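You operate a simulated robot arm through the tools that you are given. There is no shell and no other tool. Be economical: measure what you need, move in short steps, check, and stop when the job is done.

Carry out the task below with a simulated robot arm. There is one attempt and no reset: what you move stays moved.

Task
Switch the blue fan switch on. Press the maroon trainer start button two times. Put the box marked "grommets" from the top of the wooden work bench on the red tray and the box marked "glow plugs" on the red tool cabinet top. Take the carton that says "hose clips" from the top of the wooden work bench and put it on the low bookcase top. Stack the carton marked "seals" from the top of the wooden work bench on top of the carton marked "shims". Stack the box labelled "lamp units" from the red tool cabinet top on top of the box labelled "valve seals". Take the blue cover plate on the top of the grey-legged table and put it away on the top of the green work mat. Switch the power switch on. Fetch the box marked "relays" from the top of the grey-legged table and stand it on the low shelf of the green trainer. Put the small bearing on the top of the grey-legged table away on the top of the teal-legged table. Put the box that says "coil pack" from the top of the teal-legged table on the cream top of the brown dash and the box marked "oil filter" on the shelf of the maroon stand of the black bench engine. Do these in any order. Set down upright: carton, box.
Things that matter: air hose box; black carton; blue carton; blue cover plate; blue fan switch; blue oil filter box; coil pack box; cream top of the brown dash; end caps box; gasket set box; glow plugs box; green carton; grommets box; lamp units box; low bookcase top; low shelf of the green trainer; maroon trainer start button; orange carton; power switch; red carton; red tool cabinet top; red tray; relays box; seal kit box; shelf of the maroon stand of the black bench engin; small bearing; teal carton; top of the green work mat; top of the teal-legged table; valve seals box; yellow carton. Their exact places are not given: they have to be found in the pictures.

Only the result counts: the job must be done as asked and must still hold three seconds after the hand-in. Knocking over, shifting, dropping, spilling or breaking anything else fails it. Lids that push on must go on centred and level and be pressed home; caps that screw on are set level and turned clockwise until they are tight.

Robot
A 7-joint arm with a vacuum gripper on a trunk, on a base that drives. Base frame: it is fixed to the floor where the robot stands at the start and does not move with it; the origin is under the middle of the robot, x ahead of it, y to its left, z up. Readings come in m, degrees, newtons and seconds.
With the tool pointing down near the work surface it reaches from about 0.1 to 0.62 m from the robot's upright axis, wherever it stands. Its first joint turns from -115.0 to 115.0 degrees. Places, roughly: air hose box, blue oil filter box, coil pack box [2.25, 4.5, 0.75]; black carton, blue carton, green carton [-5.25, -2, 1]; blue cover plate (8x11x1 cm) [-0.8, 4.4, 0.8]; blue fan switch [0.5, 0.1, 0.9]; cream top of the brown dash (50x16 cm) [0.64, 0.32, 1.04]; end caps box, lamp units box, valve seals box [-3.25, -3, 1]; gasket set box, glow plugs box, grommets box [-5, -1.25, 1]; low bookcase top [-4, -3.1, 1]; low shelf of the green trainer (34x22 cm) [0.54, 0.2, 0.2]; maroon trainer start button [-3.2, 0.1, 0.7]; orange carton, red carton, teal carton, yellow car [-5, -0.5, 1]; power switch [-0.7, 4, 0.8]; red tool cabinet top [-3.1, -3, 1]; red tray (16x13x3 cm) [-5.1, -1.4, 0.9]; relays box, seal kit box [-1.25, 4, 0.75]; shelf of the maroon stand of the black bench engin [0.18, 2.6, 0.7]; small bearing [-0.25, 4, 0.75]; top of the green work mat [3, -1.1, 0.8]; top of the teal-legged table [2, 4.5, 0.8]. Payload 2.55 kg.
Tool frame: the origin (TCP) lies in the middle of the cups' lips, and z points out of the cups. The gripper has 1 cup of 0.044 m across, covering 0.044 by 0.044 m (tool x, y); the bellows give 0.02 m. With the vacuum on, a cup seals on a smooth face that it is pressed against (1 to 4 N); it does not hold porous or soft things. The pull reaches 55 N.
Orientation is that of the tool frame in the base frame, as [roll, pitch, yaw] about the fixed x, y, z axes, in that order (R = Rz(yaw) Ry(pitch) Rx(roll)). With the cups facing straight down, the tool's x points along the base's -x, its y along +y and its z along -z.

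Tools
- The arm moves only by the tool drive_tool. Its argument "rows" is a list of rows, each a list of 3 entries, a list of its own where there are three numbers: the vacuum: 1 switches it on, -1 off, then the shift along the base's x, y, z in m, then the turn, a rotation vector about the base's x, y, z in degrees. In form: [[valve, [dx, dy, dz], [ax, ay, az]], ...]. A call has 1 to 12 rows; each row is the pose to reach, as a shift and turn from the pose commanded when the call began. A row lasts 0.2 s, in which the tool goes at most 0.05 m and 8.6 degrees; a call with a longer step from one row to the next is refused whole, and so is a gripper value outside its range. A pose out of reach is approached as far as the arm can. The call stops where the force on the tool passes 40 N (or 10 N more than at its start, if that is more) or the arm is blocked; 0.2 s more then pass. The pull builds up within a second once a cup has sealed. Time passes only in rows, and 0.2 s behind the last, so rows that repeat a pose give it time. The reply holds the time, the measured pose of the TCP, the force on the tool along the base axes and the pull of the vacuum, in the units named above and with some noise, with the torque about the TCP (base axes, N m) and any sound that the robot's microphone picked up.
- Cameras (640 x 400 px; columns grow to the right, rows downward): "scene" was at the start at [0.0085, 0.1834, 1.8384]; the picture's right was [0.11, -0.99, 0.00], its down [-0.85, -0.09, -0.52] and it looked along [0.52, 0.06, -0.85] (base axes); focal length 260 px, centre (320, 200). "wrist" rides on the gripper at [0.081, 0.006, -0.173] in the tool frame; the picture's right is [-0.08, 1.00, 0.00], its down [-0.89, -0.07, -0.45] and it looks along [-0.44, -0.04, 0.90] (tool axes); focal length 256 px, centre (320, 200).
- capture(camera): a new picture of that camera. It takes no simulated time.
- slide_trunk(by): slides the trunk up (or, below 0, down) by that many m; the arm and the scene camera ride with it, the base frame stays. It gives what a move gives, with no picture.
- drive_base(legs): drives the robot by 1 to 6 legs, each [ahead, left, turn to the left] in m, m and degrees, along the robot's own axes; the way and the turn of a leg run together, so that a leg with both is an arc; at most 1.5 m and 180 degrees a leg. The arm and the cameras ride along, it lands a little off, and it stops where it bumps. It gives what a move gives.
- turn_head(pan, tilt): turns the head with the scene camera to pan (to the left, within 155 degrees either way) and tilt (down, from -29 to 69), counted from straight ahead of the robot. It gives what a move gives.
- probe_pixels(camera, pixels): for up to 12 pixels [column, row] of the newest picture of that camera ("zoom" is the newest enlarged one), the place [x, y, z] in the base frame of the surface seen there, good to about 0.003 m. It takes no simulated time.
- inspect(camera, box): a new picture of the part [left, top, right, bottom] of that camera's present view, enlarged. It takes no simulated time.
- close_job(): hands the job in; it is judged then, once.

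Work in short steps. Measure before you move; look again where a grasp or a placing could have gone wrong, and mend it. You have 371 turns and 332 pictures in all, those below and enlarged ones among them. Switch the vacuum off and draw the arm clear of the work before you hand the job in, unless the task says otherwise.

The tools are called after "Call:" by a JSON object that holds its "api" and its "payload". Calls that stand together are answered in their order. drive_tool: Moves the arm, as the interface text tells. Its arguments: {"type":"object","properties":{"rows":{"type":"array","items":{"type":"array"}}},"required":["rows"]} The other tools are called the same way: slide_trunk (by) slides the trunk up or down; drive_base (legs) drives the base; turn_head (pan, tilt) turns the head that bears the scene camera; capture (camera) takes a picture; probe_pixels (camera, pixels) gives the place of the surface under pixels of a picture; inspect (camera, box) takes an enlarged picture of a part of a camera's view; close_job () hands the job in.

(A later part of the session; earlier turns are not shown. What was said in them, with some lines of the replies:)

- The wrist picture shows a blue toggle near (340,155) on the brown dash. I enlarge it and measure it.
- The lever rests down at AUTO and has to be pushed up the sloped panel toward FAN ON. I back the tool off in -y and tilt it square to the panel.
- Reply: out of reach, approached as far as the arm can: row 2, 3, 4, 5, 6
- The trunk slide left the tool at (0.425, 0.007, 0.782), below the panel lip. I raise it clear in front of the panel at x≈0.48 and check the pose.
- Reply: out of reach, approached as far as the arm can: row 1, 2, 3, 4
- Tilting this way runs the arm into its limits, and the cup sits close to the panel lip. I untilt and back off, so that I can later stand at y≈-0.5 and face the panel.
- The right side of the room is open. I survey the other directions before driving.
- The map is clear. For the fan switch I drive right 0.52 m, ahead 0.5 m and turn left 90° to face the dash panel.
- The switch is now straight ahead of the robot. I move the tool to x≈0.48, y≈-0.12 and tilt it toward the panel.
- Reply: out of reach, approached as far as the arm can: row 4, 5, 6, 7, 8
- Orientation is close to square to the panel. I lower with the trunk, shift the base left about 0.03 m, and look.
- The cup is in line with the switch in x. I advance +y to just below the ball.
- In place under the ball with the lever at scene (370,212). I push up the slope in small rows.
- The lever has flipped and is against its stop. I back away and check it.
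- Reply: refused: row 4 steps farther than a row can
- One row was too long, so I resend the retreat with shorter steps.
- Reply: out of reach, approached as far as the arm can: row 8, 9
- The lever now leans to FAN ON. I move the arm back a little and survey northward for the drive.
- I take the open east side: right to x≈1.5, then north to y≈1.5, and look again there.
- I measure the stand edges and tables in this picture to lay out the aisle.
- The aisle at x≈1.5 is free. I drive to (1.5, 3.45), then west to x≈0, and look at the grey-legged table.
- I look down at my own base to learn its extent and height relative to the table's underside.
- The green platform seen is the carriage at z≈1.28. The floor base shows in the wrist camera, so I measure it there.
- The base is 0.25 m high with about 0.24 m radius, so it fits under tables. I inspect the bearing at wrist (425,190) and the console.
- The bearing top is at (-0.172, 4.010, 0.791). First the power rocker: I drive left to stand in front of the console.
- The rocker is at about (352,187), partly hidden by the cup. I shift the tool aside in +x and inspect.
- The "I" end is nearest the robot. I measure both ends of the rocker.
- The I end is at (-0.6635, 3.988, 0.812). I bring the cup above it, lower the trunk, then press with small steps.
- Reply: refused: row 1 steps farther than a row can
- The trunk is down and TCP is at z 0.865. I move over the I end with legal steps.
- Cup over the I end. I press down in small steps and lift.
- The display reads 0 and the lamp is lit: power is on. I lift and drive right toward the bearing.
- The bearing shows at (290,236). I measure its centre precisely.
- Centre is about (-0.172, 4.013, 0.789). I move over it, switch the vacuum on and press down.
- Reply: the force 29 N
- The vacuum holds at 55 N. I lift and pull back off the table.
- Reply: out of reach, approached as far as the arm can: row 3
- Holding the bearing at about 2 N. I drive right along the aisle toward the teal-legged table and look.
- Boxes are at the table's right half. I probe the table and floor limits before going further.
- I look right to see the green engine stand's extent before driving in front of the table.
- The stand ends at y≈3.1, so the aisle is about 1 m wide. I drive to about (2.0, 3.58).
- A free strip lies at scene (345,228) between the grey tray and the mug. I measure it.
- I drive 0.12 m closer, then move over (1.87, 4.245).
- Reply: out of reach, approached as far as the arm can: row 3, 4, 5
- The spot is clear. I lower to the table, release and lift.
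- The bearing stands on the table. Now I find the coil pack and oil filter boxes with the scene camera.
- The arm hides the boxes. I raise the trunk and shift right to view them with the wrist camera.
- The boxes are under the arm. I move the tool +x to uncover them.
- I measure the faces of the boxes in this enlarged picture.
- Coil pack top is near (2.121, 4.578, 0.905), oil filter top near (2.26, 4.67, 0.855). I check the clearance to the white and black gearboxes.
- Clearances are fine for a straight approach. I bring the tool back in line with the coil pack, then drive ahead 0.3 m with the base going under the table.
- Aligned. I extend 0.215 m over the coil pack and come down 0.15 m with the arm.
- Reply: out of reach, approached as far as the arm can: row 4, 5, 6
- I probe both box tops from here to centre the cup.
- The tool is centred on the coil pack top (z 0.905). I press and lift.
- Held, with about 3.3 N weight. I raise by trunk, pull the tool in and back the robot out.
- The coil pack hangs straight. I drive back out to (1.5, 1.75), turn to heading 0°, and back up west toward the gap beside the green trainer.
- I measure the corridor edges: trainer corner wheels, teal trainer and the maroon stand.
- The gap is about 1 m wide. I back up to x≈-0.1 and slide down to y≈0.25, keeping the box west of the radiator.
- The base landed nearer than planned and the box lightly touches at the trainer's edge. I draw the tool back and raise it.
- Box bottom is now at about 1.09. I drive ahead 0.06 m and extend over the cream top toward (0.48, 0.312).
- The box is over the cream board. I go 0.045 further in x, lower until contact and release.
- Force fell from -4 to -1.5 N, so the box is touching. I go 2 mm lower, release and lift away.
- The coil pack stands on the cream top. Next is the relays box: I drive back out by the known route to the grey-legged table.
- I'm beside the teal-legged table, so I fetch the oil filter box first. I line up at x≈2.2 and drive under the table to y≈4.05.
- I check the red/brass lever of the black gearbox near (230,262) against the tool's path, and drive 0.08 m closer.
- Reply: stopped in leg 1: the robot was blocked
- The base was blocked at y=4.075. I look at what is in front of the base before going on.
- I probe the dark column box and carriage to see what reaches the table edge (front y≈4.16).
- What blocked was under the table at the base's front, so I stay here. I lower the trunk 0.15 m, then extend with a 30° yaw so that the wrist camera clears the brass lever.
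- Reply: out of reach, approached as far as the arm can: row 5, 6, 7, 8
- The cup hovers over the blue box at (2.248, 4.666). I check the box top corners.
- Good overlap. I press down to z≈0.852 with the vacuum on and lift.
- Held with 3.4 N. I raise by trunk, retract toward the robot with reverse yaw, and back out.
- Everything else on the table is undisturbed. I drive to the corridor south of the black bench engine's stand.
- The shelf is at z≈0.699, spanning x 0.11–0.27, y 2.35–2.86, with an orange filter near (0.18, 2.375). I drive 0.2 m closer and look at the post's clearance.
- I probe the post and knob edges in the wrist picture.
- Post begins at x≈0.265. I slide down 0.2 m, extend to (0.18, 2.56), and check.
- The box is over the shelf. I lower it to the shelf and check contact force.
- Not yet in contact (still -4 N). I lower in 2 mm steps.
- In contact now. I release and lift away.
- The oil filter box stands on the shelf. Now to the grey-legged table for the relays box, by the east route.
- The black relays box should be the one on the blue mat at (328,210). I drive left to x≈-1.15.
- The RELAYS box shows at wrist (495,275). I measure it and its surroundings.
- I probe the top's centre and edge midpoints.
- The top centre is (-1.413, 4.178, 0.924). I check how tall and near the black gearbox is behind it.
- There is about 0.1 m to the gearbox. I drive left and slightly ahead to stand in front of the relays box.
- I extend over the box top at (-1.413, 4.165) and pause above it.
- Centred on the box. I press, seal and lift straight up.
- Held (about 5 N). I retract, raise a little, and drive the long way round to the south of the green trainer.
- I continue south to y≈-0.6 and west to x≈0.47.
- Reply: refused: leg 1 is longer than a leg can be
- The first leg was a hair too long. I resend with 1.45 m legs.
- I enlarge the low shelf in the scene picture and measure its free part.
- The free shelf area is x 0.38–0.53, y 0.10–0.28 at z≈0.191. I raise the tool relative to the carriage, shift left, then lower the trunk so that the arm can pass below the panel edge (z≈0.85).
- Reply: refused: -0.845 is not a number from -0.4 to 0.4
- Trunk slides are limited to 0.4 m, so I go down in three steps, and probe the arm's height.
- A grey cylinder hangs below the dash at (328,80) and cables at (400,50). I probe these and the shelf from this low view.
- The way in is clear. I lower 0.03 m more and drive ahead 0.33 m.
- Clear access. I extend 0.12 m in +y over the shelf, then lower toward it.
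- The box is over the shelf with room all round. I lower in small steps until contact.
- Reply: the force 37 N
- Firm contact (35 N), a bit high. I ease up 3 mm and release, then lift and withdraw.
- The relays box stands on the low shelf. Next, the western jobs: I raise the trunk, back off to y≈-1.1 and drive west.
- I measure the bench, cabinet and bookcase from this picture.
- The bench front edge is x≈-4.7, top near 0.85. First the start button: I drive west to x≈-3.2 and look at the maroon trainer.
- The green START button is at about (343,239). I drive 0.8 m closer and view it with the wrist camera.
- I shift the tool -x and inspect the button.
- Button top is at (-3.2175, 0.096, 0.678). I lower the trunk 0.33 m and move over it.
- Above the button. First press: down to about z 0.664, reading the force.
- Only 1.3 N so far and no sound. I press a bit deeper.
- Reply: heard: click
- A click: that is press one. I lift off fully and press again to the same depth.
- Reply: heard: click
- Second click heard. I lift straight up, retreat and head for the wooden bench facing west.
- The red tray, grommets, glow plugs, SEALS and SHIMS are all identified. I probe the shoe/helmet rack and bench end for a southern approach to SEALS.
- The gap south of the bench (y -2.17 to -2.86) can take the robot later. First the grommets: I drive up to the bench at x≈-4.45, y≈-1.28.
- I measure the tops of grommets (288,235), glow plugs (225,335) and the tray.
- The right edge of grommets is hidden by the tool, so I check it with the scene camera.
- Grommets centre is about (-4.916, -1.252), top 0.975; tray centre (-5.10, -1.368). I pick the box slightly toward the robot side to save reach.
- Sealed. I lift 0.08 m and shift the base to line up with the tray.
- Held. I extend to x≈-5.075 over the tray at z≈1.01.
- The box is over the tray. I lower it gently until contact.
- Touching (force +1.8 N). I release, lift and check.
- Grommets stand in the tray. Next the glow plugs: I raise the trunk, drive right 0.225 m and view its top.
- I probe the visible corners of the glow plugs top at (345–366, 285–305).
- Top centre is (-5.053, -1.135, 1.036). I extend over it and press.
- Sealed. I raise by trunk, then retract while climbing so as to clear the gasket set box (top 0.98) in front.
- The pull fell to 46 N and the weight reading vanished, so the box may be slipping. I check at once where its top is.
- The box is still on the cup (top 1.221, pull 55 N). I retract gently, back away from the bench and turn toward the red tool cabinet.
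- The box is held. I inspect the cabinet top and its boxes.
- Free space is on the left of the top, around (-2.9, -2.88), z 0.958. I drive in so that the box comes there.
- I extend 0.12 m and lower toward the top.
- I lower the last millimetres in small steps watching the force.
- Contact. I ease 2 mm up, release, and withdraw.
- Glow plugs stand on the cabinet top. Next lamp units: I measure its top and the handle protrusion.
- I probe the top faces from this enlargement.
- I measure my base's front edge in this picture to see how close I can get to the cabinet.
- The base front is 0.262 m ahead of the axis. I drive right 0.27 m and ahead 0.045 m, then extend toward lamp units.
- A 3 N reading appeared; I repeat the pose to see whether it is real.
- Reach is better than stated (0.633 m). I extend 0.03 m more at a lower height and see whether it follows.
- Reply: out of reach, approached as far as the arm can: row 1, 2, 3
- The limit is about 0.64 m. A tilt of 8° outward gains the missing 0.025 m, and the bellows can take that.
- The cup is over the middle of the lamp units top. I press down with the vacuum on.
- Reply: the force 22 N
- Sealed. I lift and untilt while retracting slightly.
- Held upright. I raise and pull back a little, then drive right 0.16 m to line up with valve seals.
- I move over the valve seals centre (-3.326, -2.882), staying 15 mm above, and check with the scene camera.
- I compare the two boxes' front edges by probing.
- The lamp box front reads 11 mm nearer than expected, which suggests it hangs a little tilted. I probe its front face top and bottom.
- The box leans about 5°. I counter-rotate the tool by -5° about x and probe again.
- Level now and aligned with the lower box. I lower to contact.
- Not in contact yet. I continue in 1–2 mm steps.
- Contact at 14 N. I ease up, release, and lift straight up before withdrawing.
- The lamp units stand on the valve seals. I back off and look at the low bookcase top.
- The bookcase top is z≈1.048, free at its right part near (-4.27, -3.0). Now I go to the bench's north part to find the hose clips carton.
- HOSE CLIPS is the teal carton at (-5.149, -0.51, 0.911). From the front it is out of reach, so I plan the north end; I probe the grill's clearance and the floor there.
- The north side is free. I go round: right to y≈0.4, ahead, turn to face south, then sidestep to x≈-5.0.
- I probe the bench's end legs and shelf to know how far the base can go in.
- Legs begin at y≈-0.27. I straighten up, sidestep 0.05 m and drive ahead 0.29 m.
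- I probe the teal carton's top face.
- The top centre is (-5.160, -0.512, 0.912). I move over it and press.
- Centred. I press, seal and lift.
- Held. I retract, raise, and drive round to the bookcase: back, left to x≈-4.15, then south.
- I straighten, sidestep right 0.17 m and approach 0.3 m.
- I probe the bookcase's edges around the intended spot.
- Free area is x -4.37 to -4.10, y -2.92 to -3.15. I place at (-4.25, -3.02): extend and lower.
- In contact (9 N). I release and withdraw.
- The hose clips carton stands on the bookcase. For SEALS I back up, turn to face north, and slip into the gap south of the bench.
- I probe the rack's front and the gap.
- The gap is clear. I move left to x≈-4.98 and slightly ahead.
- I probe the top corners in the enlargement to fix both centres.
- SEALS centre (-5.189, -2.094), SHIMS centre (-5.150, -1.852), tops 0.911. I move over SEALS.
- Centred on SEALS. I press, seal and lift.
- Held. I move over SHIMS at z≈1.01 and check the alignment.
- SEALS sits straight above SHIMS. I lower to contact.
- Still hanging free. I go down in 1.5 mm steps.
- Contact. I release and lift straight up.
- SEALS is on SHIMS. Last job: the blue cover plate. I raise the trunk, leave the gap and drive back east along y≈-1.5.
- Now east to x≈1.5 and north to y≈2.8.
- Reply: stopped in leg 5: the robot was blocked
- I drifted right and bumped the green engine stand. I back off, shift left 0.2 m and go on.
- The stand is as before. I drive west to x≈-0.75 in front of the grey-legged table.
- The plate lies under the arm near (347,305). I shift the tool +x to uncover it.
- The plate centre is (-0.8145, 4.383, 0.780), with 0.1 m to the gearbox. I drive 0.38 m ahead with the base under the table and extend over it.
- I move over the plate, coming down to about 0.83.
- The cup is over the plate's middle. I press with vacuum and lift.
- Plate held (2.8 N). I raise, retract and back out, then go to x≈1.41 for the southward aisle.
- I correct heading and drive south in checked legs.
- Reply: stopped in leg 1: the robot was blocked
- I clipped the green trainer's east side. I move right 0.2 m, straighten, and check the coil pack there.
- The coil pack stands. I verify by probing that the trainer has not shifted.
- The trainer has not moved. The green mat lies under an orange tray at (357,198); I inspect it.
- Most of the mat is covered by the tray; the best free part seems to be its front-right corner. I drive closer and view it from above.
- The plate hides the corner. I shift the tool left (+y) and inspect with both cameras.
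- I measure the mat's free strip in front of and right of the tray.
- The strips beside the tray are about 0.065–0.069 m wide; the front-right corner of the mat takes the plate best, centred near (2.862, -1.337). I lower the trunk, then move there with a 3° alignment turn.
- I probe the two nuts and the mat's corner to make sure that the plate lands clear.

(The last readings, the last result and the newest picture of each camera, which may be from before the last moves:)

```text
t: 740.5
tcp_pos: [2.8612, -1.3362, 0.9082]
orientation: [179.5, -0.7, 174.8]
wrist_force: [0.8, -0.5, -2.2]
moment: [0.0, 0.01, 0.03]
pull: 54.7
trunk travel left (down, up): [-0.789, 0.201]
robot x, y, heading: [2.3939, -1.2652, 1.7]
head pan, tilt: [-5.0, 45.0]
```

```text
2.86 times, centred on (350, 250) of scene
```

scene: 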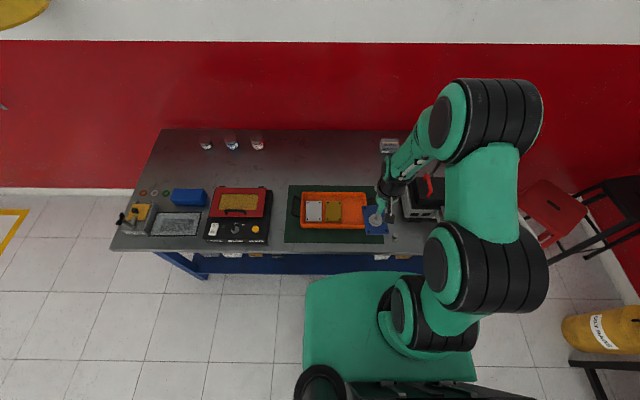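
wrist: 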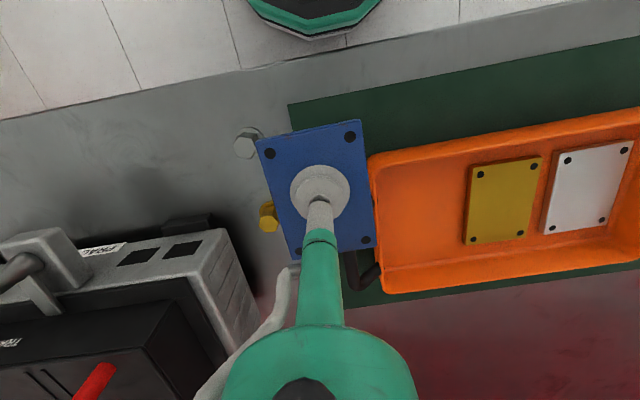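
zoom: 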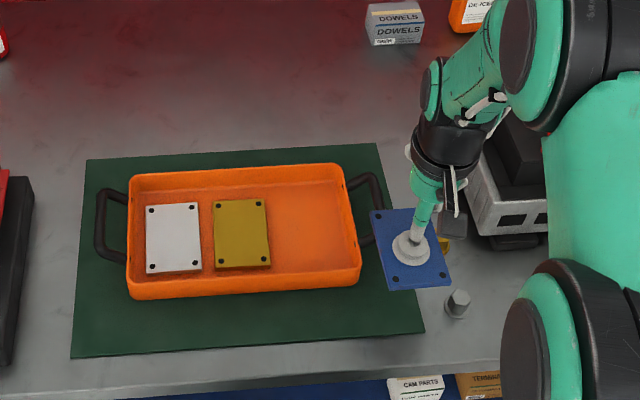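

The nuts are at y≈-1.404, about 12 mm beyond the plate's edge. I probe the plate's corners to verify its alignment and centre.

Call:
{"api": "probe_pixels", "payload": {"camera": "zoom", "pixels": [[376, 214], [434, 210], [392, 286], [446, 282], [374, 212], [359, 270], [340, 290], [410, 325]]}}

```text
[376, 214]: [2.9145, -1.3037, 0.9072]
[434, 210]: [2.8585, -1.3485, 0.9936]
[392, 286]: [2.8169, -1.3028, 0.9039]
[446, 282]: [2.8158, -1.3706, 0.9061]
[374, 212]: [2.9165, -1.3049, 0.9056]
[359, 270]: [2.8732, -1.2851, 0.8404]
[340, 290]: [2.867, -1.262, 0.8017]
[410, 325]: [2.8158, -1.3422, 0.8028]
```

The plate is square to the mat. I shift it 7 mm toward the tray and lower.

Call:
{"api": "drive_tool", "payload": {"rows": [[1, [0, 0.007, -0.03], [0, 0, 0]], [1, [0, 0.007, -0.06], [0, 0, 0]], [1, [0, 0.007, -0.08], [0, 0, 0]], [1, [0, 0.007, -0.088], [0, 0, 0]], [1, [0, 0.007, -0.088], [0, 0, 0]]]}}

Call:
{"api": "inspect", "payload": {"camera": "scene", "box": [320, 200, 440, 290]}}

```text
t: 741.3
tcp_pos: [2.8556, -1.3303, 0.8346]
orientation: [179.3, -1.3, 174.8]
wrist_force: [-3.2, 0.4, 6.0]
moment: [-0.06, -0.28, 0.0]
pull: 0.1
trunk travel left (down, up): [-0.789, 0.201]
robot x, y, heading: [2.3929, -1.2687, 1.3]
head pan, tilt: [-5.0, 45.0]
stopped in row 4: the force on the tool passed its limit at 54 N (the readings are from after the stop); the commanded pose is now the measured one
```

```text
4.44 times, centred on (380, 245) of scene
```

zoom: 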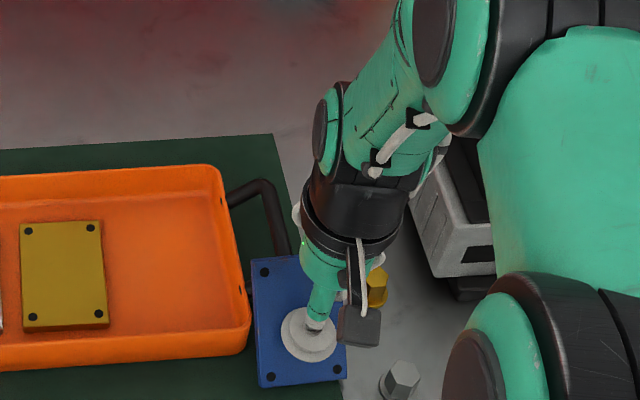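

Something stopped it early (54 N) and the seal is lost. I lift the cup away gently and look at how the plate lies.

Call:
{"api": "drive_tool", "payload": {"rows": [[-1, [0, 0, 0.02], [0, 0, 0]], [-1, [-0.01, 0, 0.06], [0, 0, 0]], [-1, [-0.05, 0, 0.08], [0, 0, 0]], [-1, [-0.09, 0, 0.1], [0, 0, 0]]]}}

Call:
{"api": "capture", "payload": {"camera": "wrist"}}

Call:
{"api": "inspect", "payload": {"camera": "scene", "box": [320, 190, 440, 280]}}

Call:
{"api": "probe_pixels", "payload": {"camera": "zoom", "pixels": [[262, 300], [320, 290], [270, 370], [340, 370], [300, 340], [255, 320], [260, 230], [285, 275]]}}

```text
t: 742.3
tcp_pos: [2.7658, -1.3276, 0.9339]
orientation: [179.3, -1.3, 174.8]
wrist_force: [-0.3, -0.4, 0.0]
moment: [0.0, -0.02, 0.02]
pull: 0.1
trunk travel left (down, up): [-0.789, 0.201]
robot x, y, heading: [2.3967, -1.2665, 1.2]
head pan, tilt: [-5.0, 45.0]
```

```text
152 pictures are left
```

wrist: 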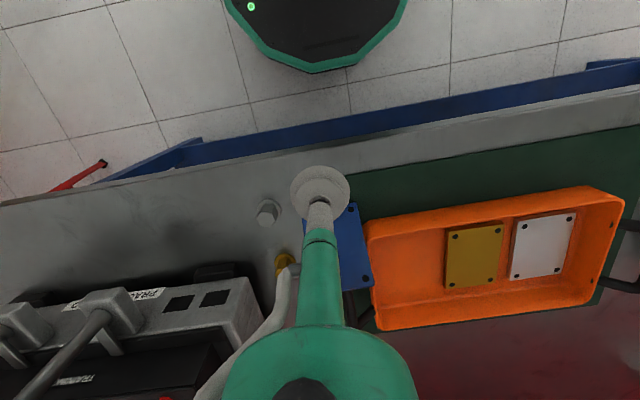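

```text
4.44 times, centred on (380, 235) of scene
```

zoom: 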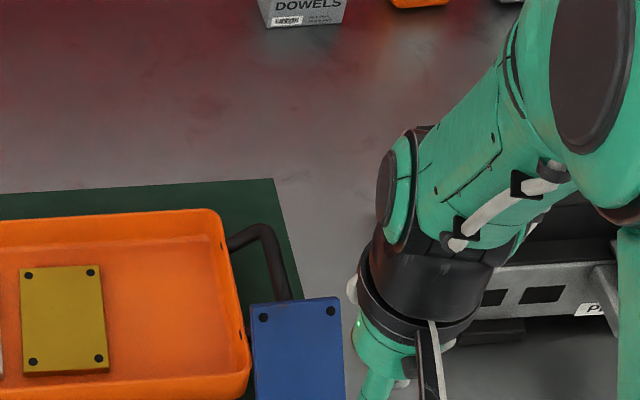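

```text
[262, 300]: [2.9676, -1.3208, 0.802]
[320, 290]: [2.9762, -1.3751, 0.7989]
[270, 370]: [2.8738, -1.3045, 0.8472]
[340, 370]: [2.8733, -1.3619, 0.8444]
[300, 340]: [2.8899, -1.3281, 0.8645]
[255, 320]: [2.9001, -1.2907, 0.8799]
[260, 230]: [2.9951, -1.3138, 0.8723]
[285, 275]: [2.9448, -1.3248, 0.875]
```

The plate now leans steeply on the tray's handle. I measure its plane so as to regrasp it with a tilted tool.

Call:
{"api": "probe_pixels", "payload": {"camera": "wrist", "pixels": [[350, 210], [358, 210], [345, 225], [358, 235], [350, 255], [362, 265], [348, 275], [366, 282], [345, 285], [368, 287], [354, 205]]}}

Call:
{"api": "inspect", "payload": {"camera": "wrist", "box": [300, 180, 420, 310]}}

Call:
{"api": "turn_head", "payload": {"pan": 5, "tilt": 55}}

Call:
{"api": "inspect", "payload": {"camera": "scene", "box": [330, 180, 490, 300]}}

```text
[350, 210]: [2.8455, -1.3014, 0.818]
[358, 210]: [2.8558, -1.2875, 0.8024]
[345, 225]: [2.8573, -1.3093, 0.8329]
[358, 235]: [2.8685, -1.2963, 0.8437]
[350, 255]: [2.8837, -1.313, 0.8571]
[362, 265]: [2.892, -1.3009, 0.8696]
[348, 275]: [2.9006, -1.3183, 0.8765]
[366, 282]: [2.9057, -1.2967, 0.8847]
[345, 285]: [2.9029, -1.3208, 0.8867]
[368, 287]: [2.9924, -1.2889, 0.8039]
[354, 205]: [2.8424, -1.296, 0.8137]
```

```text
3.08 times, centred on (360, 245) of wrist
```

zoom: 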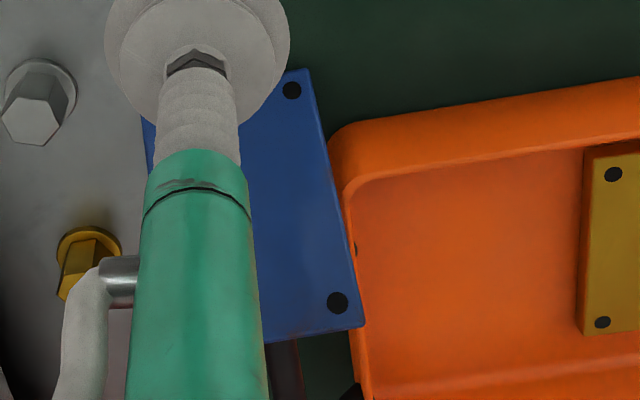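

```text
t: 743.0
tcp_pos: [2.7668, -1.3279, 0.9336]
orientation: [179.4, -1.5, 174.8]
wrist_force: [0.1, 0.3, 0.3]
moment: [0.03, 0.01, 0.0]
pull: 0.0
trunk travel left (down, up): [-0.789, 0.201]
robot x, y, heading: [2.3915, -1.2656, 1.2]
head pan, tilt: [5.0, 55.0]
```

```text
3.33 times, centred on (410, 240) of scene
```

zoom: 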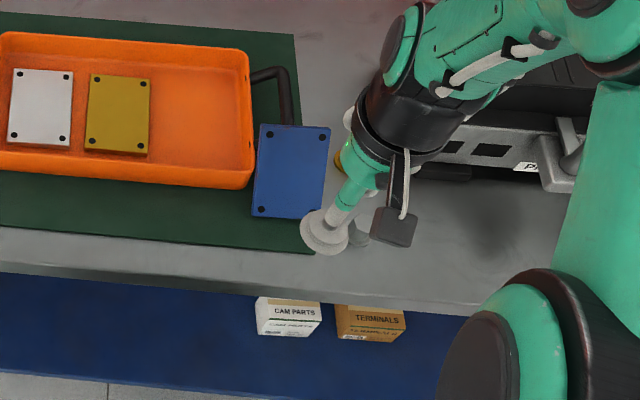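

The plate plane is tilted 48° about y, centre near (2.869, -1.333, 0.843), leaning on the handle. I raise the tool, back the base 0.1 m, and tilt the tool square to it.

Call:
{"api": "drive_tool", "payload": {"rows": [[-1, [-0.02, 0, 0.04], [0, 0, 0]], [-1, [-0.03, 0, 0.08], [0, 0, 0]]]}}

Call:
{"api": "drive_base", "payload": {"legs": [[-0.1, 0, -1.2]]}}

Call:
{"api": "drive_tool", "payload": {"rows": [[-1, [0.02, -0.002, 0], [0, -8, 0]], [-1, [0.04, -0.004, 0], [0, -16, 0]], [-1, [0.06, -0.005, 0], [0, -24, 0]], [-1, [0.08, -0.005, 0], [0, -32, 0]], [-1, [0.1, -0.005, -0.02], [0, -40, 0]], [-1, [0.11, -0.005, -0.04], [0, -46.9, 0]]]}}

Call:
{"api": "capture", "payload": {"camera": "wrist"}}

```text
t: 743.6
tcp_pos: [2.7365, -1.3283, 1.0132]
orientation: [179.3, -1.4, 174.9]
wrist_force: [1.4, 1.0, -0.2]
moment: [0.05, 0.02, 0.02]
pull: 0.1
trunk travel left (down, up): [-0.789, 0.201]
robot x, y, heading: [2.3906, -1.2633, 1.0]
head pan, tilt: [5.0, 55.0]
```

```text
t: 744.8
tcp_pos: [2.6364, -1.3365, 1.0135]
orientation: [179.4, -1.3, 173.5]
wrist_force: [-0.3, 1.0, 0.9]
moment: [0.0, -0.04, 0.0]
pull: 0.1
trunk travel left (down, up): [-0.789, 0.201]
robot x, y, heading: [2.2936, -1.2677, 0.1]
head pan, tilt: [5.0, 55.0]
```

```text
t: 746.2
tcp_pos: [2.7462, -1.3283, 0.971]
orientation: [172.8, 44.8, 174.8]
wrist_force: [0.6, -5.1, 0.7]
moment: [0.44, 0.13, 0.41]
pull: 0.1
out of reach, approached as far as the arm can: row 4, 5
trunk travel left (down, up): [-0.789, 0.201]
robot x, y, heading: [2.29, -1.2649, -0.1]
head pan, tilt: [5.0, 55.0]
```

```text
148 pictures are left
```

wrist: 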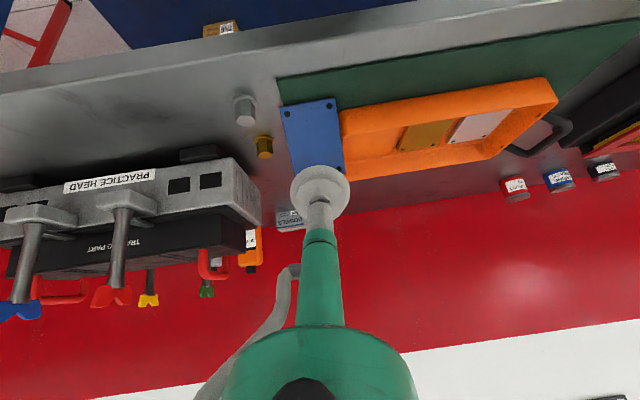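

The tilt is about 45°, nearly right. I move to a standoff 0.06 m off the plate along its normal and check.

Call:
{"api": "drive_tool", "payload": {"rows": [[-1, [0.02, -0.001, -0.022], [0, -1, 0]], [-1, [0.04, -0.002, -0.044], [0, -2, 0]], [-1, [0.06, -0.004, -0.066], [0, -3, 0]], [-1, [0.078, -0.005, -0.088], [0, -3, 0]], [-1, [0.078, -0.005, -0.088], [0, -3, 0]]]}}

Call:
{"api": "capture", "payload": {"camera": "wrist"}}

Call:
{"api": "inspect", "payload": {"camera": "scene", "box": [330, 120, 490, 240]}}

```text
t: 747.4
tcp_pos: [2.8279, -1.3473, 0.8866]
orientation: [171.9, 48.1, 170.3]
wrist_force: [-0.2, 0.1, 0.1]
moment: [0.06, -0.01, -0.03]
pull: 0.0
trunk travel left (down, up): [-0.789, 0.201]
robot x, y, heading: [2.2955, -1.2669, -0.1]
head pan, tilt: [5.0, 55.0]
```

```text
147 pictures are left
```

wrist: 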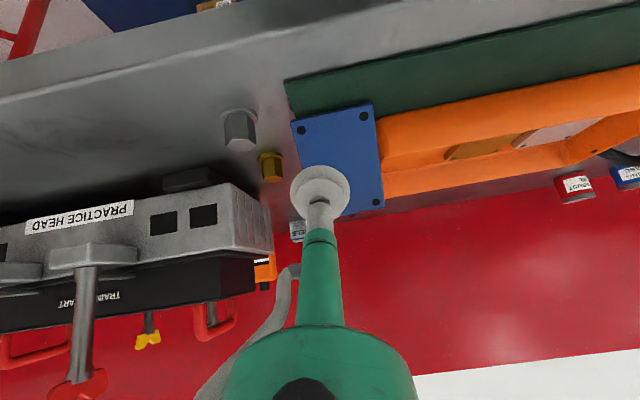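

```text
3.33 times, centred on (410, 180) of scene
```

zoom: 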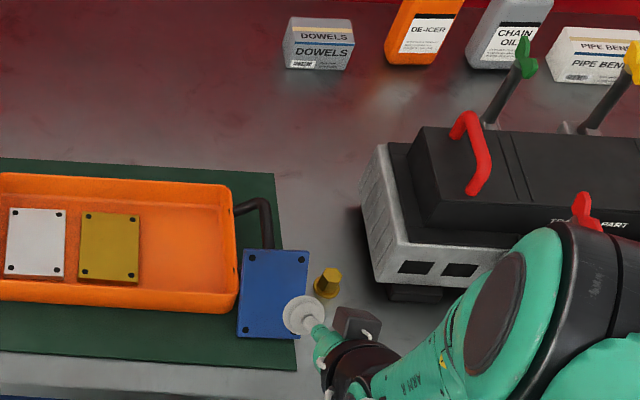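

The tool axis is square to the plate. I shift 14 mm in +y, then advance along the axis with the vacuum on.

Call:
{"api": "drive_tool", "payload": {"rows": [[1, [0.003, 0.014, -0.003], [0, 0, 0]], [1, [0.02, 0.014, -0.018], [0, 0, 0]], [1, [0.036, 0.014, -0.032], [0, 0, 0]], [1, [0.043, 0.014, -0.038], [0, 0, 0]], [1, [0.046, 0.014, -0.041], [0, 0, 0]], [1, [0.046, 0.014, -0.041], [0, 0, 0]], [1, [0.046, 0.014, -0.041], [0, 0, 0]]]}}

```text
t: 749.0
tcp_pos: [2.8698, -1.3329, 0.8453]
orientation: [171.9, 48.2, 170.2]
wrist_force: [-8.0, -3.3, 6.2]
moment: [0.3, 0.4, 0.26]
pull: 55.0
trunk travel left (down, up): [-0.789, 0.201]
robot x, y, heading: [2.2931, -1.2687, 0.0]
head pan, tilt: [5.0, 55.0]
```

Sealed at 55 N. I draw it away along the normal, then untilt while rising.

Call:
{"api": "drive_tool", "payload": {"rows": [[1, [-0.02, 0, 0.02], [0, 0, 0]], [1, [-0.04, 0, 0.05], [0, 0, 0]], [1, [-0.06, 0, 0.09], [0, 0, 0]], [1, [-0.075, 0, 0.12], [0, 8, 0]], [1, [-0.085, 0, 0.14], [0, 16, 0]], [1, [-0.095, 0, 0.15], [0, 24, 0]], [1, [-0.105, 0, 0.15], [0, 32, 0]], [1, [-0.115, 0, 0.15], [0, 40, 0]], [1, [-0.125, 0, 0.15], [0, 47.5, 0]], [1, [-0.125, 0, 0.15], [0, 47.5, 0]]]}}

Call:
{"api": "capture", "payload": {"camera": "wrist"}}

```text
t: 751.2
tcp_pos: [2.7446, -1.3325, 0.9949]
orientation: [179.0, 1.0, 173.5]
wrist_force: [0.5, -1.0, -2.6]
moment: [-0.03, 0.05, 0.02]
pull: 54.9
out of reach, approached as far as the arm can: row 6, 7
trunk travel left (down, up): [-0.789, 0.201]
robot x, y, heading: [2.2974, -1.2661, 0.2]
head pan, tilt: [5.0, 55.0]
```

```text
145 pictures are left
```

wrist: 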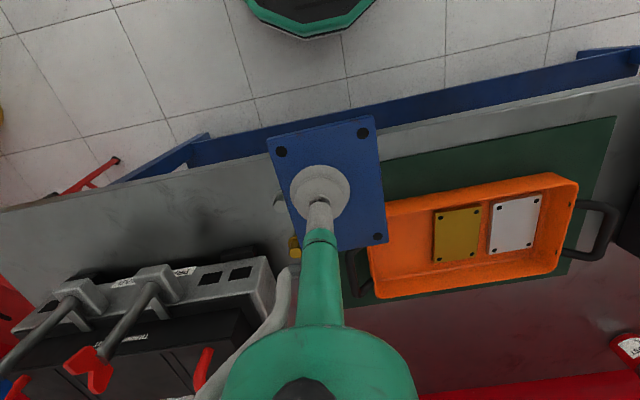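

The plate is safely held again. I probe the handle's extent, near leg and height.

Call:
{"api": "probe_pixels", "payload": {"camera": "wrist", "pixels": [[595, 204], [612, 212], [617, 228], [605, 250], [585, 258], [350, 262], [348, 280], [355, 292], [362, 293], [330, 300]]}}

Call:
{"api": "inspect", "payload": {"camera": "scene", "box": [310, 150, 430, 250]}}

Call:
{"api": "probe_pixels", "payload": {"camera": "zoom", "pixels": [[300, 250], [320, 230], [330, 260], [335, 290], [310, 300], [290, 280]]}}

```text
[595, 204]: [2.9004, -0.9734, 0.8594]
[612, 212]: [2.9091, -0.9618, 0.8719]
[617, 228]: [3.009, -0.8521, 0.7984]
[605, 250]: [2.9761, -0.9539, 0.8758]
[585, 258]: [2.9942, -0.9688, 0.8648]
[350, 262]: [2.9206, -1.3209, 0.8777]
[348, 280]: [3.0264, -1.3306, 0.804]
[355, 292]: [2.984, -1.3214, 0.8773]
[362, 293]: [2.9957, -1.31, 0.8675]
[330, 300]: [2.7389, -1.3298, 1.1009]
```

```text
4.00 times, centred on (370, 200) of scene
```

zoom: 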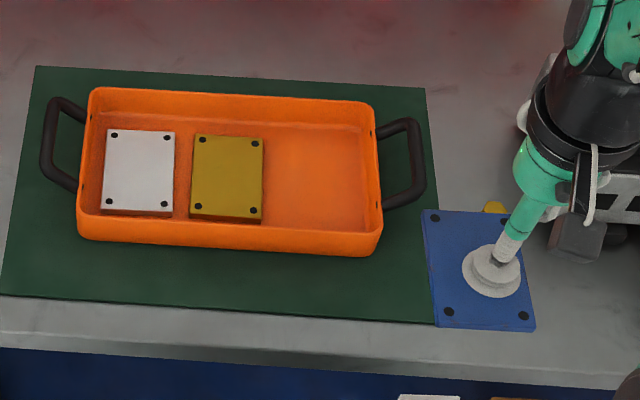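

```text
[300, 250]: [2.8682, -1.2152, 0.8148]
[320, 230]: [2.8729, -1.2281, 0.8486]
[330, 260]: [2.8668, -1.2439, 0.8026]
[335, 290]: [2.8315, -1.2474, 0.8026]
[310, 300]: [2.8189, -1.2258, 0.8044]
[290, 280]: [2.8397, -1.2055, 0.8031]
```

The handle's near leg is at x≈2.90, z 0.86–0.88. I will lower the plate short of it and slide it under while hovering. First the plate's present alignment:

Call:
{"api": "probe_pixels", "payload": {"camera": "zoom", "pixels": [[428, 216], [510, 220], [441, 320], [528, 325], [426, 240], [436, 310], [460, 325], [510, 327]]}}

```text
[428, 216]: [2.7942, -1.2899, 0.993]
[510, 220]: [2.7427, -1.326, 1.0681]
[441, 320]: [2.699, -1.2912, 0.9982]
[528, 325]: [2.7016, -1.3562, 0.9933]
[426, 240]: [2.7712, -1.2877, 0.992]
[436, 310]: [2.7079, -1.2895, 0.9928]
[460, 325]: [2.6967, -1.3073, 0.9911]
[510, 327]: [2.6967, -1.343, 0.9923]
```

The plate is level and square; its centre is offset (+0.0045, +0.0065) from the cup. I go to the pre-slide spot and lower to a 4 mm hover.

Call:
{"api": "drive_tool", "payload": {"rows": [[1, [0.04, -0.003, 0], [0, 0, 0]], [1, [0.078, -0.005, -0.01], [0, 0, 0]], [1, [0.078, -0.005, -0.055], [0, 0, 0]], [1, [0.078, -0.005, -0.1], [0, 0, 0]], [1, [0.078, -0.005, -0.14], [0, 0, 0]], [1, [0.078, -0.005, -0.165], [0, 0, 0]], [1, [0.078, -0.005, -0.17], [0, 0, 0]]]}}

Call:
{"api": "inspect", "payload": {"camera": "scene", "box": [330, 160, 450, 250]}}

Call:
{"api": "capture", "payload": {"camera": "wrist"}}

```text
t: 752.8
tcp_pos: [2.8237, -1.3385, 0.8244]
orientation: [179.1, 1.1, 173.5]
wrist_force: [0.1, -3.9, 4.7]
moment: [-0.03, 0.22, -0.2]
pull: 54.7
trunk travel left (down, up): [-0.789, 0.201]
robot x, y, heading: [2.2964, -1.2658, 0.1]
head pan, tilt: [5.0, 55.0]
```

```text
4.44 times, centred on (390, 205) of scene
```

zoom: 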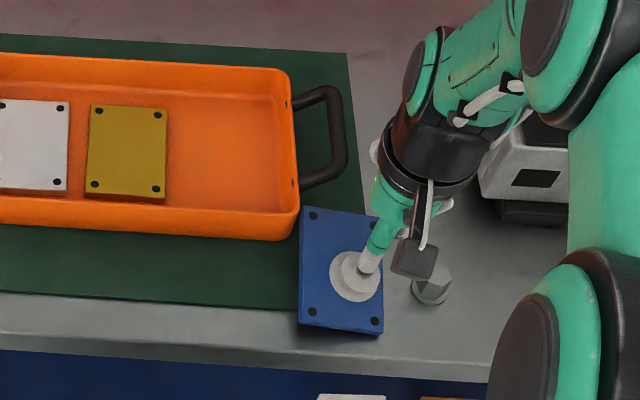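

```text
142 pictures are left
```

wrist: 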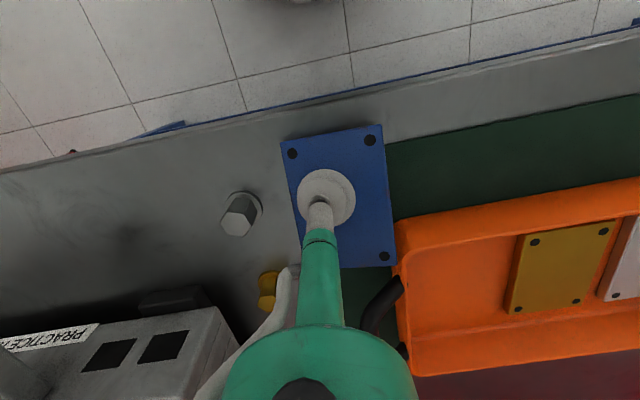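

A 4 N sideways force says that the plate's left edge brushes the tray. I shift 5 mm to -y and re-read.

Call:
{"api": "drive_tool", "payload": {"rows": [[1, [0, -0.003, 0.003], [0, 0, 0]], [1, [0, -0.006, 0.003], [0, 0, 0]], [1, [0, -0.006, 0.003], [0, 0, 0]]]}}

Call:
{"api": "inspect", "payload": {"camera": "scene", "box": [370, 180, 430, 250]}}

Call:
{"api": "probe_pixels", "payload": {"camera": "zoom", "pixels": [[200, 150], [215, 190], [220, 300], [235, 330], [355, 340], [190, 130], [180, 100]]}}

```text
t: 753.6
tcp_pos: [2.824, -1.344, 0.8276]
orientation: [179.0, 1.0, 173.7]
wrist_force: [0.1, 0.4, -2.3]
moment: [0.17, -0.2, 0.04]
pull: 54.9
trunk travel left (down, up): [-0.789, 0.201]
robot x, y, heading: [2.2928, -1.2736, -0.2]
head pan, tilt: [5.0, 55.0]
```

```text
5.71 times, centred on (400, 215) of scene
```

zoom: 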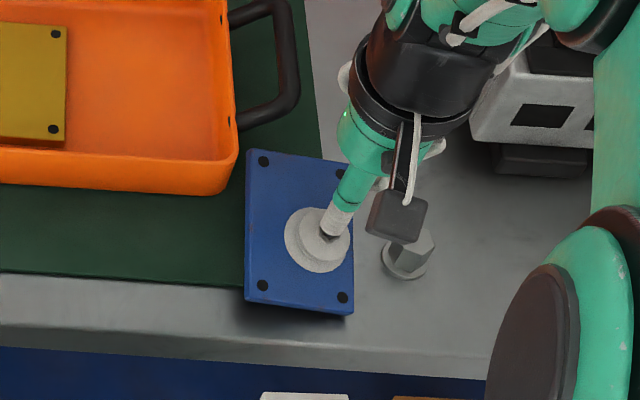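

```text
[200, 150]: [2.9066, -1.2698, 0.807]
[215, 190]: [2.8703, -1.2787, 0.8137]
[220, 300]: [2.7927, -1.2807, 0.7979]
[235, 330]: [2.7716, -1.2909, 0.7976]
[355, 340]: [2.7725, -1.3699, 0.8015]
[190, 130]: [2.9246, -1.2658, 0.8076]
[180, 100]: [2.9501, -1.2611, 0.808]
```

Free again. I slide 0.029 m in +x under the handle's level, watching the force.

Call:
{"api": "drive_tool", "payload": {"rows": [[1, [0.01, 0, -0.002], [0, 0, 0]], [1, [0.02, 0, -0.004], [0, 0, 0]], [1, [0.029, 0.001, -0.005], [0, 0, 0]], [1, [0.029, 0.001, -0.005], [0, 0, 0]]]}}

Call:
{"api": "inspect", "payload": {"camera": "scene", "box": [370, 180, 430, 250]}}

Call:
{"api": "capture", "payload": {"camera": "wrist"}}

```text
t: 754.6
tcp_pos: [2.8543, -1.3434, 0.822]
orientation: [179.0, 1.2, 173.6]
wrist_force: [-3.9, -4.1, -1.3]
moment: [0.02, 0.03, 0.21]
pull: 54.5
trunk travel left (down, up): [-0.789, 0.201]
robot x, y, heading: [2.292, -1.2648, 0.1]
head pan, tilt: [5.0, 55.0]
```

```text
5.71 times, centred on (400, 215) of scene
```

zoom: 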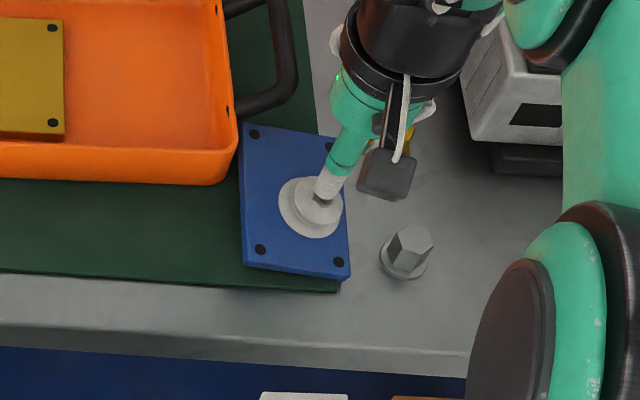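

```text
139 pictures are left
```

wrist: 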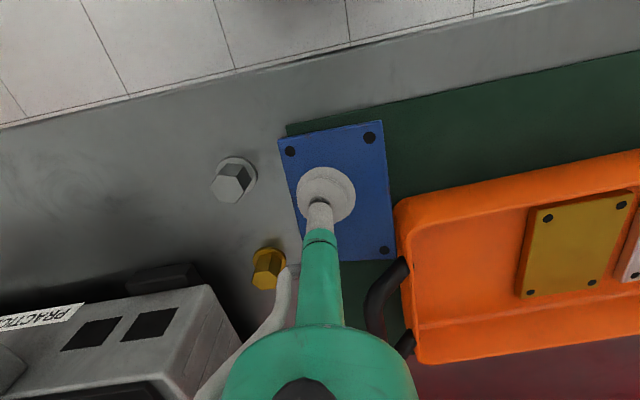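

The plate now lies over the mat's corner, its edge grazing the tray. I back off 2 mm from the tray and lower to contact.

Call:
{"api": "drive_tool", "payload": {"rows": [[1, [-0.001, -0.003, 0], [0, 0, 0]], [1, [-0.001, -0.003, -0.004], [0, 0, 0]], [1, [-0.001, -0.003, -0.007], [0, 0, 0]], [1, [-0.001, -0.003, -0.007], [0, 0, 0]]]}}

```text
t: 755.6
tcp_pos: [2.8551, -1.3455, 0.818]
orientation: [179.0, 1.5, 173.5]
wrist_force: [7.1, 6.4, 15.9]
moment: [0.04, 0.65, -0.21]
pull: 54.2
trunk travel left (down, up): [-0.789, 0.201]
robot x, y, heading: [2.2899, -1.2656, 0.2]
head pan, tilt: [5.0, 55.0]
```

Contact at TCP 0.818, some 4 mm higher than expected. I probe the plate's corners for levelness before release.

Call:
{"api": "inspect", "payload": {"camera": "scene", "box": [370, 180, 430, 250]}}

Call:
{"api": "probe_pixels", "payload": {"camera": "zoom", "pixels": [[250, 140], [300, 145], [255, 240], [250, 262], [330, 270], [340, 255], [290, 262], [330, 292], [200, 250]]}}

Call:
{"api": "probe_pixels", "payload": {"camera": "wrist", "pixels": [[285, 145], [375, 130], [385, 250], [300, 220], [350, 255], [288, 128], [395, 200]]}}

```text
5.71 times, centred on (400, 215) of scene
```

zoom: 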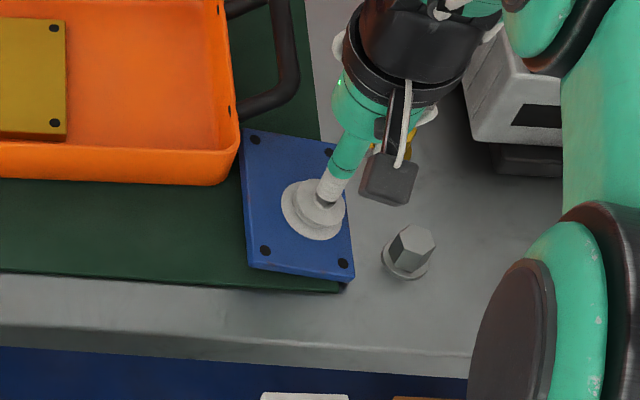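

```text
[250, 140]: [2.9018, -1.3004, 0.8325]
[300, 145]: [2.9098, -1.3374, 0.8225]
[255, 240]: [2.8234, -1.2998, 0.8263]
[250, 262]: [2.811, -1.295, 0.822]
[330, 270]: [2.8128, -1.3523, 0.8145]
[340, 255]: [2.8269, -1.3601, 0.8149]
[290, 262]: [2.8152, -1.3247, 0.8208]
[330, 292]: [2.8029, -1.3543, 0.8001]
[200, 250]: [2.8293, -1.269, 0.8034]
```

```text
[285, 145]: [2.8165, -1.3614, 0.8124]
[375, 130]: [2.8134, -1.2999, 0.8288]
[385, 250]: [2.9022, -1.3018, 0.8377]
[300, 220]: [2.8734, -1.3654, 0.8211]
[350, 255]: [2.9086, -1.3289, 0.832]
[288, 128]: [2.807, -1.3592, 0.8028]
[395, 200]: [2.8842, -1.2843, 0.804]
```

The plate hangs with its left side high (right edge touching). I raise 4 mm, roll the tool -9° about x to level it, and probe again.

Call:
{"api": "drive_tool", "payload": {"rows": [[1, [0, 0, 0.006], [-4, 0, 0]], [1, [0, 0, 0.008], [-9, 0, 0]], [1, [0, 0, 0.008], [-9, 0, 0]]]}}

Call:
{"api": "capture", "payload": {"camera": "wrist"}}

Call:
{"api": "probe_pixels", "payload": {"camera": "wrist", "pixels": [[287, 147], [372, 132], [383, 245], [300, 220], [350, 255], [292, 190], [385, 200]]}}

Call:
{"api": "inspect", "payload": {"camera": "scene", "box": [370, 180, 430, 250]}}

```text
t: 756.4
tcp_pos: [2.8523, -1.3453, 0.8238]
orientation: [-172.1, 1.9, 173.8]
wrist_force: [-0.6, 0.4, -2.4]
moment: [0.21, -0.03, 0.03]
pull: 55.3
trunk travel left (down, up): [-0.789, 0.201]
robot x, y, heading: [2.2953, -1.2621, -0.0]
head pan, tilt: [5.0, 55.0]
```

```text
137 pictures are left
```

wrist: 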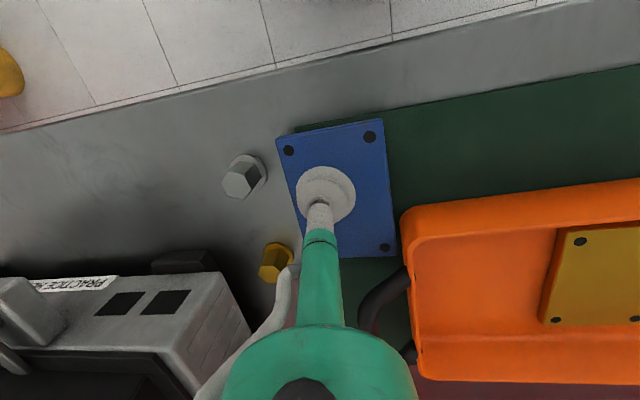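

```text
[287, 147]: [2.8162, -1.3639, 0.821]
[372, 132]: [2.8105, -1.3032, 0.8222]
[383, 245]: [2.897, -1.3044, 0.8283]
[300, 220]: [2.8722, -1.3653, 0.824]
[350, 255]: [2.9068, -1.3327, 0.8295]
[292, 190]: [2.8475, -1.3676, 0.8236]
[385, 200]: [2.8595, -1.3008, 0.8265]
```

```text
5.71 times, centred on (400, 215) of scene
```

zoom: 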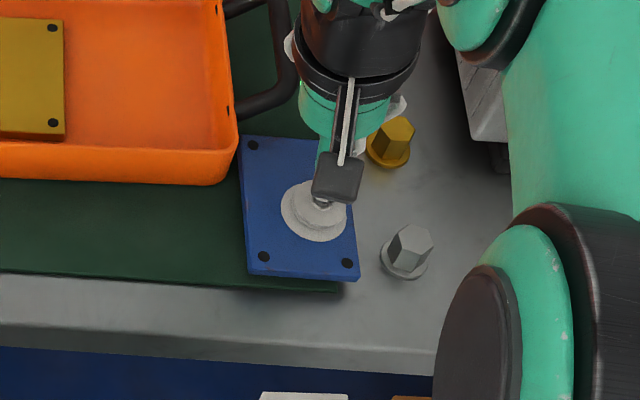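

Level in y now; the far end is about 4–5° high. I pitch +4° about y, move 3 mm toward the tray and lower.

Call:
{"api": "drive_tool", "payload": {"rows": [[1, [0, 0.002, 0], [0, 4, 0]], [1, [0, 0.003, -0.004], [0, 4.5, 0]], [1, [0, 0.003, -0.008], [0, 4.5, 0]], [1, [0, 0.003, -0.01], [0, 4.5, 0]], [1, [0, 0.003, -0.01], [0, 4.5, 0]]]}}

Call:
{"api": "capture", "payload": {"camera": "wrist"}}

Call:
{"api": "probe_pixels", "payload": {"camera": "wrist", "pixels": [[287, 147], [372, 132], [383, 240], [300, 220], [350, 250], [292, 190], [383, 200]]}}

```text
t: 757.6
tcp_pos: [2.8526, -1.3428, 0.8142]
orientation: [-171.4, -2.4, 173.8]
wrist_force: [-4.1, 0.7, 5.2]
moment: [0.07, -0.39, -0.1]
pull: 55.1
trunk travel left (down, up): [-0.789, 0.201]
robot x, y, heading: [2.2945, -1.263, -0.0]
head pan, tilt: [5.0, 55.0]
```

```text
135 pictures are left
```

wrist: 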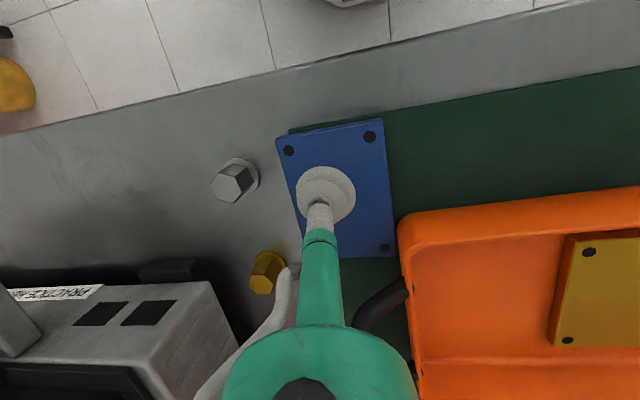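

```text
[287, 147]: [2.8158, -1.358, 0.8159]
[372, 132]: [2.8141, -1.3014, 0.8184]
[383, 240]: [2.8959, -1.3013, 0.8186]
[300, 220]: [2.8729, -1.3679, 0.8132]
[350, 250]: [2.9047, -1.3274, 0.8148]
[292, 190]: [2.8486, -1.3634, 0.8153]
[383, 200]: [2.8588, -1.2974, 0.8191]
```

Nearly level (0.813–0.819) and in contact. I release, lift straight up and look.

Call:
{"api": "drive_tool", "payload": {"rows": [[-1, [0, 0, 0], [0, 0, 0]], [-1, [0, 0, 0], [0, 0, 0]], [-1, [0, 0, 0], [0, 0, 0]], [-1, [0, 0, 0.01], [0, 0, 0]], [-1, [-0.002, 0, 0.04], [0, 0, 0]], [-1, [-0.01, 0, 0.08], [4, 0, 0]], [-1, [-0.04, 0, 0.11], [8, 0, 0]], [-1, [-0.08, 0.02, 0.13], [8, 0, 0]], [-1, [-0.12, 0.04, 0.15], [8, 0, 0]]]}}

Call:
{"api": "inspect", "payload": {"camera": "scene", "box": [340, 160, 440, 250]}}

Call:
{"api": "probe_pixels", "payload": {"camera": "zoom", "pixels": [[255, 215], [300, 215], [265, 290], [325, 300], [290, 250], [225, 300], [330, 312], [330, 270]]}}

```text
t: 759.6
tcp_pos: [2.7335, -1.3018, 0.9637]
orientation: [-179.5, -3.2, 174.2]
wrist_force: [0.3, -0.4, 0.2]
moment: [0.01, -0.02, 0.02]
pull: 0.1
trunk travel left (down, up): [-0.789, 0.201]
robot x, y, heading: [2.2924, -1.2638, 0.2]
head pan, tilt: [5.0, 55.0]
```

```text
4.44 times, centred on (390, 205) of scene
```

zoom: 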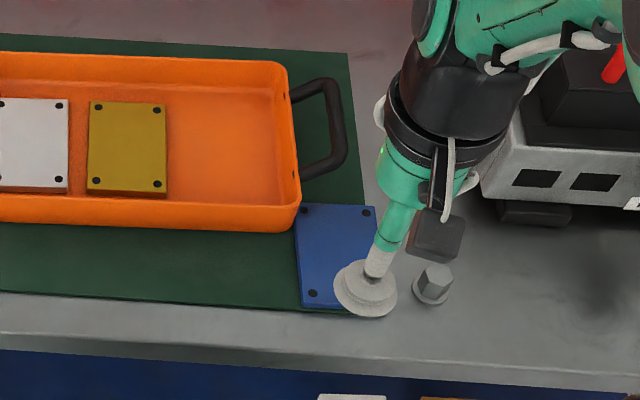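

```text
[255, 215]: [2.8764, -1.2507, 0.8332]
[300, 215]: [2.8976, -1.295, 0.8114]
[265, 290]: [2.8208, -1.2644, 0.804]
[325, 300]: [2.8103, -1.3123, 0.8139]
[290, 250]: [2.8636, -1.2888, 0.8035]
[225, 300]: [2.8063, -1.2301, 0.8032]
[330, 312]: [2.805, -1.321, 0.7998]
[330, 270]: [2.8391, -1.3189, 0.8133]
```

The plate lies flat on the mat, and tray and nuts are undisturbed. I draw the arm clear and take one last look.

Call:
{"api": "slide_trunk", "payload": {"by": 0.15}}

Call:
{"api": "drive_base", "payload": {"legs": [[-0.5, 0, 0]]}}

Call:
{"api": "turn_head", "payload": {"pan": 0, "tilt": 40}}

Call:
{"api": "inspect", "payload": {"camera": "scene", "box": [240, 120, 480, 270]}}

```text
t: 761.3
tcp_pos: [2.7354, -1.3022, 1.113]
orientation: [-179.5, -3.3, 174.2]
wrist_force: [0.3, -0.1, 1.0]
moment: [0.01, 0.02, -0.02]
pull: 0.0
trunk travel left (down, up): [-0.939, 0.051]
robot x, y, heading: [2.2935, -1.2648, -0.1]
head pan, tilt: [5.0, 55.0]
```

```text
t: 764.3
tcp_pos: [2.2351, -1.3035, 1.1128]
orientation: [-179.5, -3.3, 173.7]
wrist_force: [0.3, 0.0, 0.5]
moment: [0.03, 0.01, 0.02]
pull: 0.0
trunk travel left (down, up): [-0.939, 0.051]
robot x, y, heading: [1.7951, -1.2668, -0.4]
head pan, tilt: [5.0, 55.0]
```

```text
t: 765.0
tcp_pos: [2.2362, -1.3044, 1.1125]
orientation: [-179.5, -3.3, 173.7]
wrist_force: [-0.1, 0.0, 0.6]
moment: [0.04, 0.01, -0.02]
pull: 0.2
trunk travel left (down, up): [-0.939, 0.051]
robot x, y, heading: [1.7943, -1.2643, -0.6]
head pan, tilt: [0.0, 40.0]
```

```text
2.67 times, centred on (360, 195) of scene
```

zoom: 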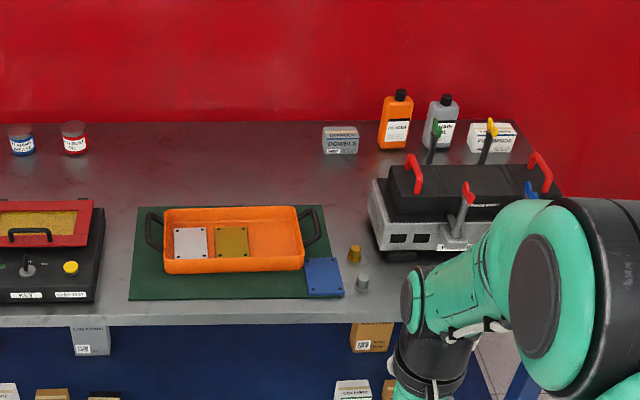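

The plate rests on the mat's corner. I check the green trainer once more (relays, coil pack, fan lever) before handing in.

Call:
{"api": "turn_head", "payload": {"pan": 135, "tilt": 30}}

Call:
{"api": "inspect", "payload": {"camera": "scene", "box": [200, 120, 480, 320]}}

```text
t: 767.2
tcp_pos: [2.2356, -1.3042, 1.1133]
orientation: [-179.4, -3.3, 173.7]
wrist_force: [0.9, 0.4, -0.6]
moment: [0.04, 0.0, -0.03]
pull: 0.0
trunk travel left (down, up): [-0.939, 0.051]
robot x, y, heading: [1.7936, -1.2621, -0.4]
head pan, tilt: [135.0, 30.0]
```

```text
2.00 times, centred on (340, 220) of scene
```

zoom: 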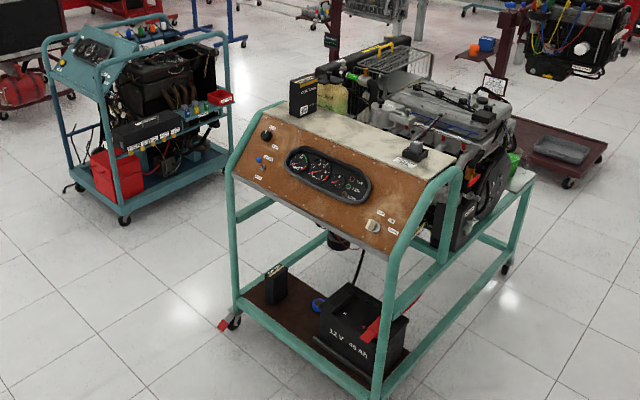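

All is in place: coil pack, relays and the oil filter on the stand are visible and upright, and the vacuum is off with the arm clear. I hand in.

Call:
{"api": "close_job", "payload": {}}

```text
The job is handed in.
```

I carried out every listed step and handed the job in. The result has not come back, and three things could count against it.

- **Blue cover plate:** it lies flat on the front-right corner of the green mat, but its right edge overhangs by about 1 cm. The orange tray covers most of the mat and leaves only about 7 cm free. My first try at setting it down struck the tray's handle and left the plate leaning on it. I picked it up again and set it down flat.
- **Bumps while driving:** the base was blocked three times.
  - Under the teal-legged table. I did not measure whether anything there shifted.
  - Against the green engine stand, which looked the same afterwards.
  - Against the green trainer. The coil pack on it measured in place afterwards and the relays box still stood.
- **Coil pack carry:** the box touched the green trainer's edge with about 4 N on the way to the dash. I backed off and saw no shift.

Otherwise:
- The fan lever is on FAN ON.
- The power display lit up.
- The start button clicked twice.
- Every box and carton stood upright when I last saw it.
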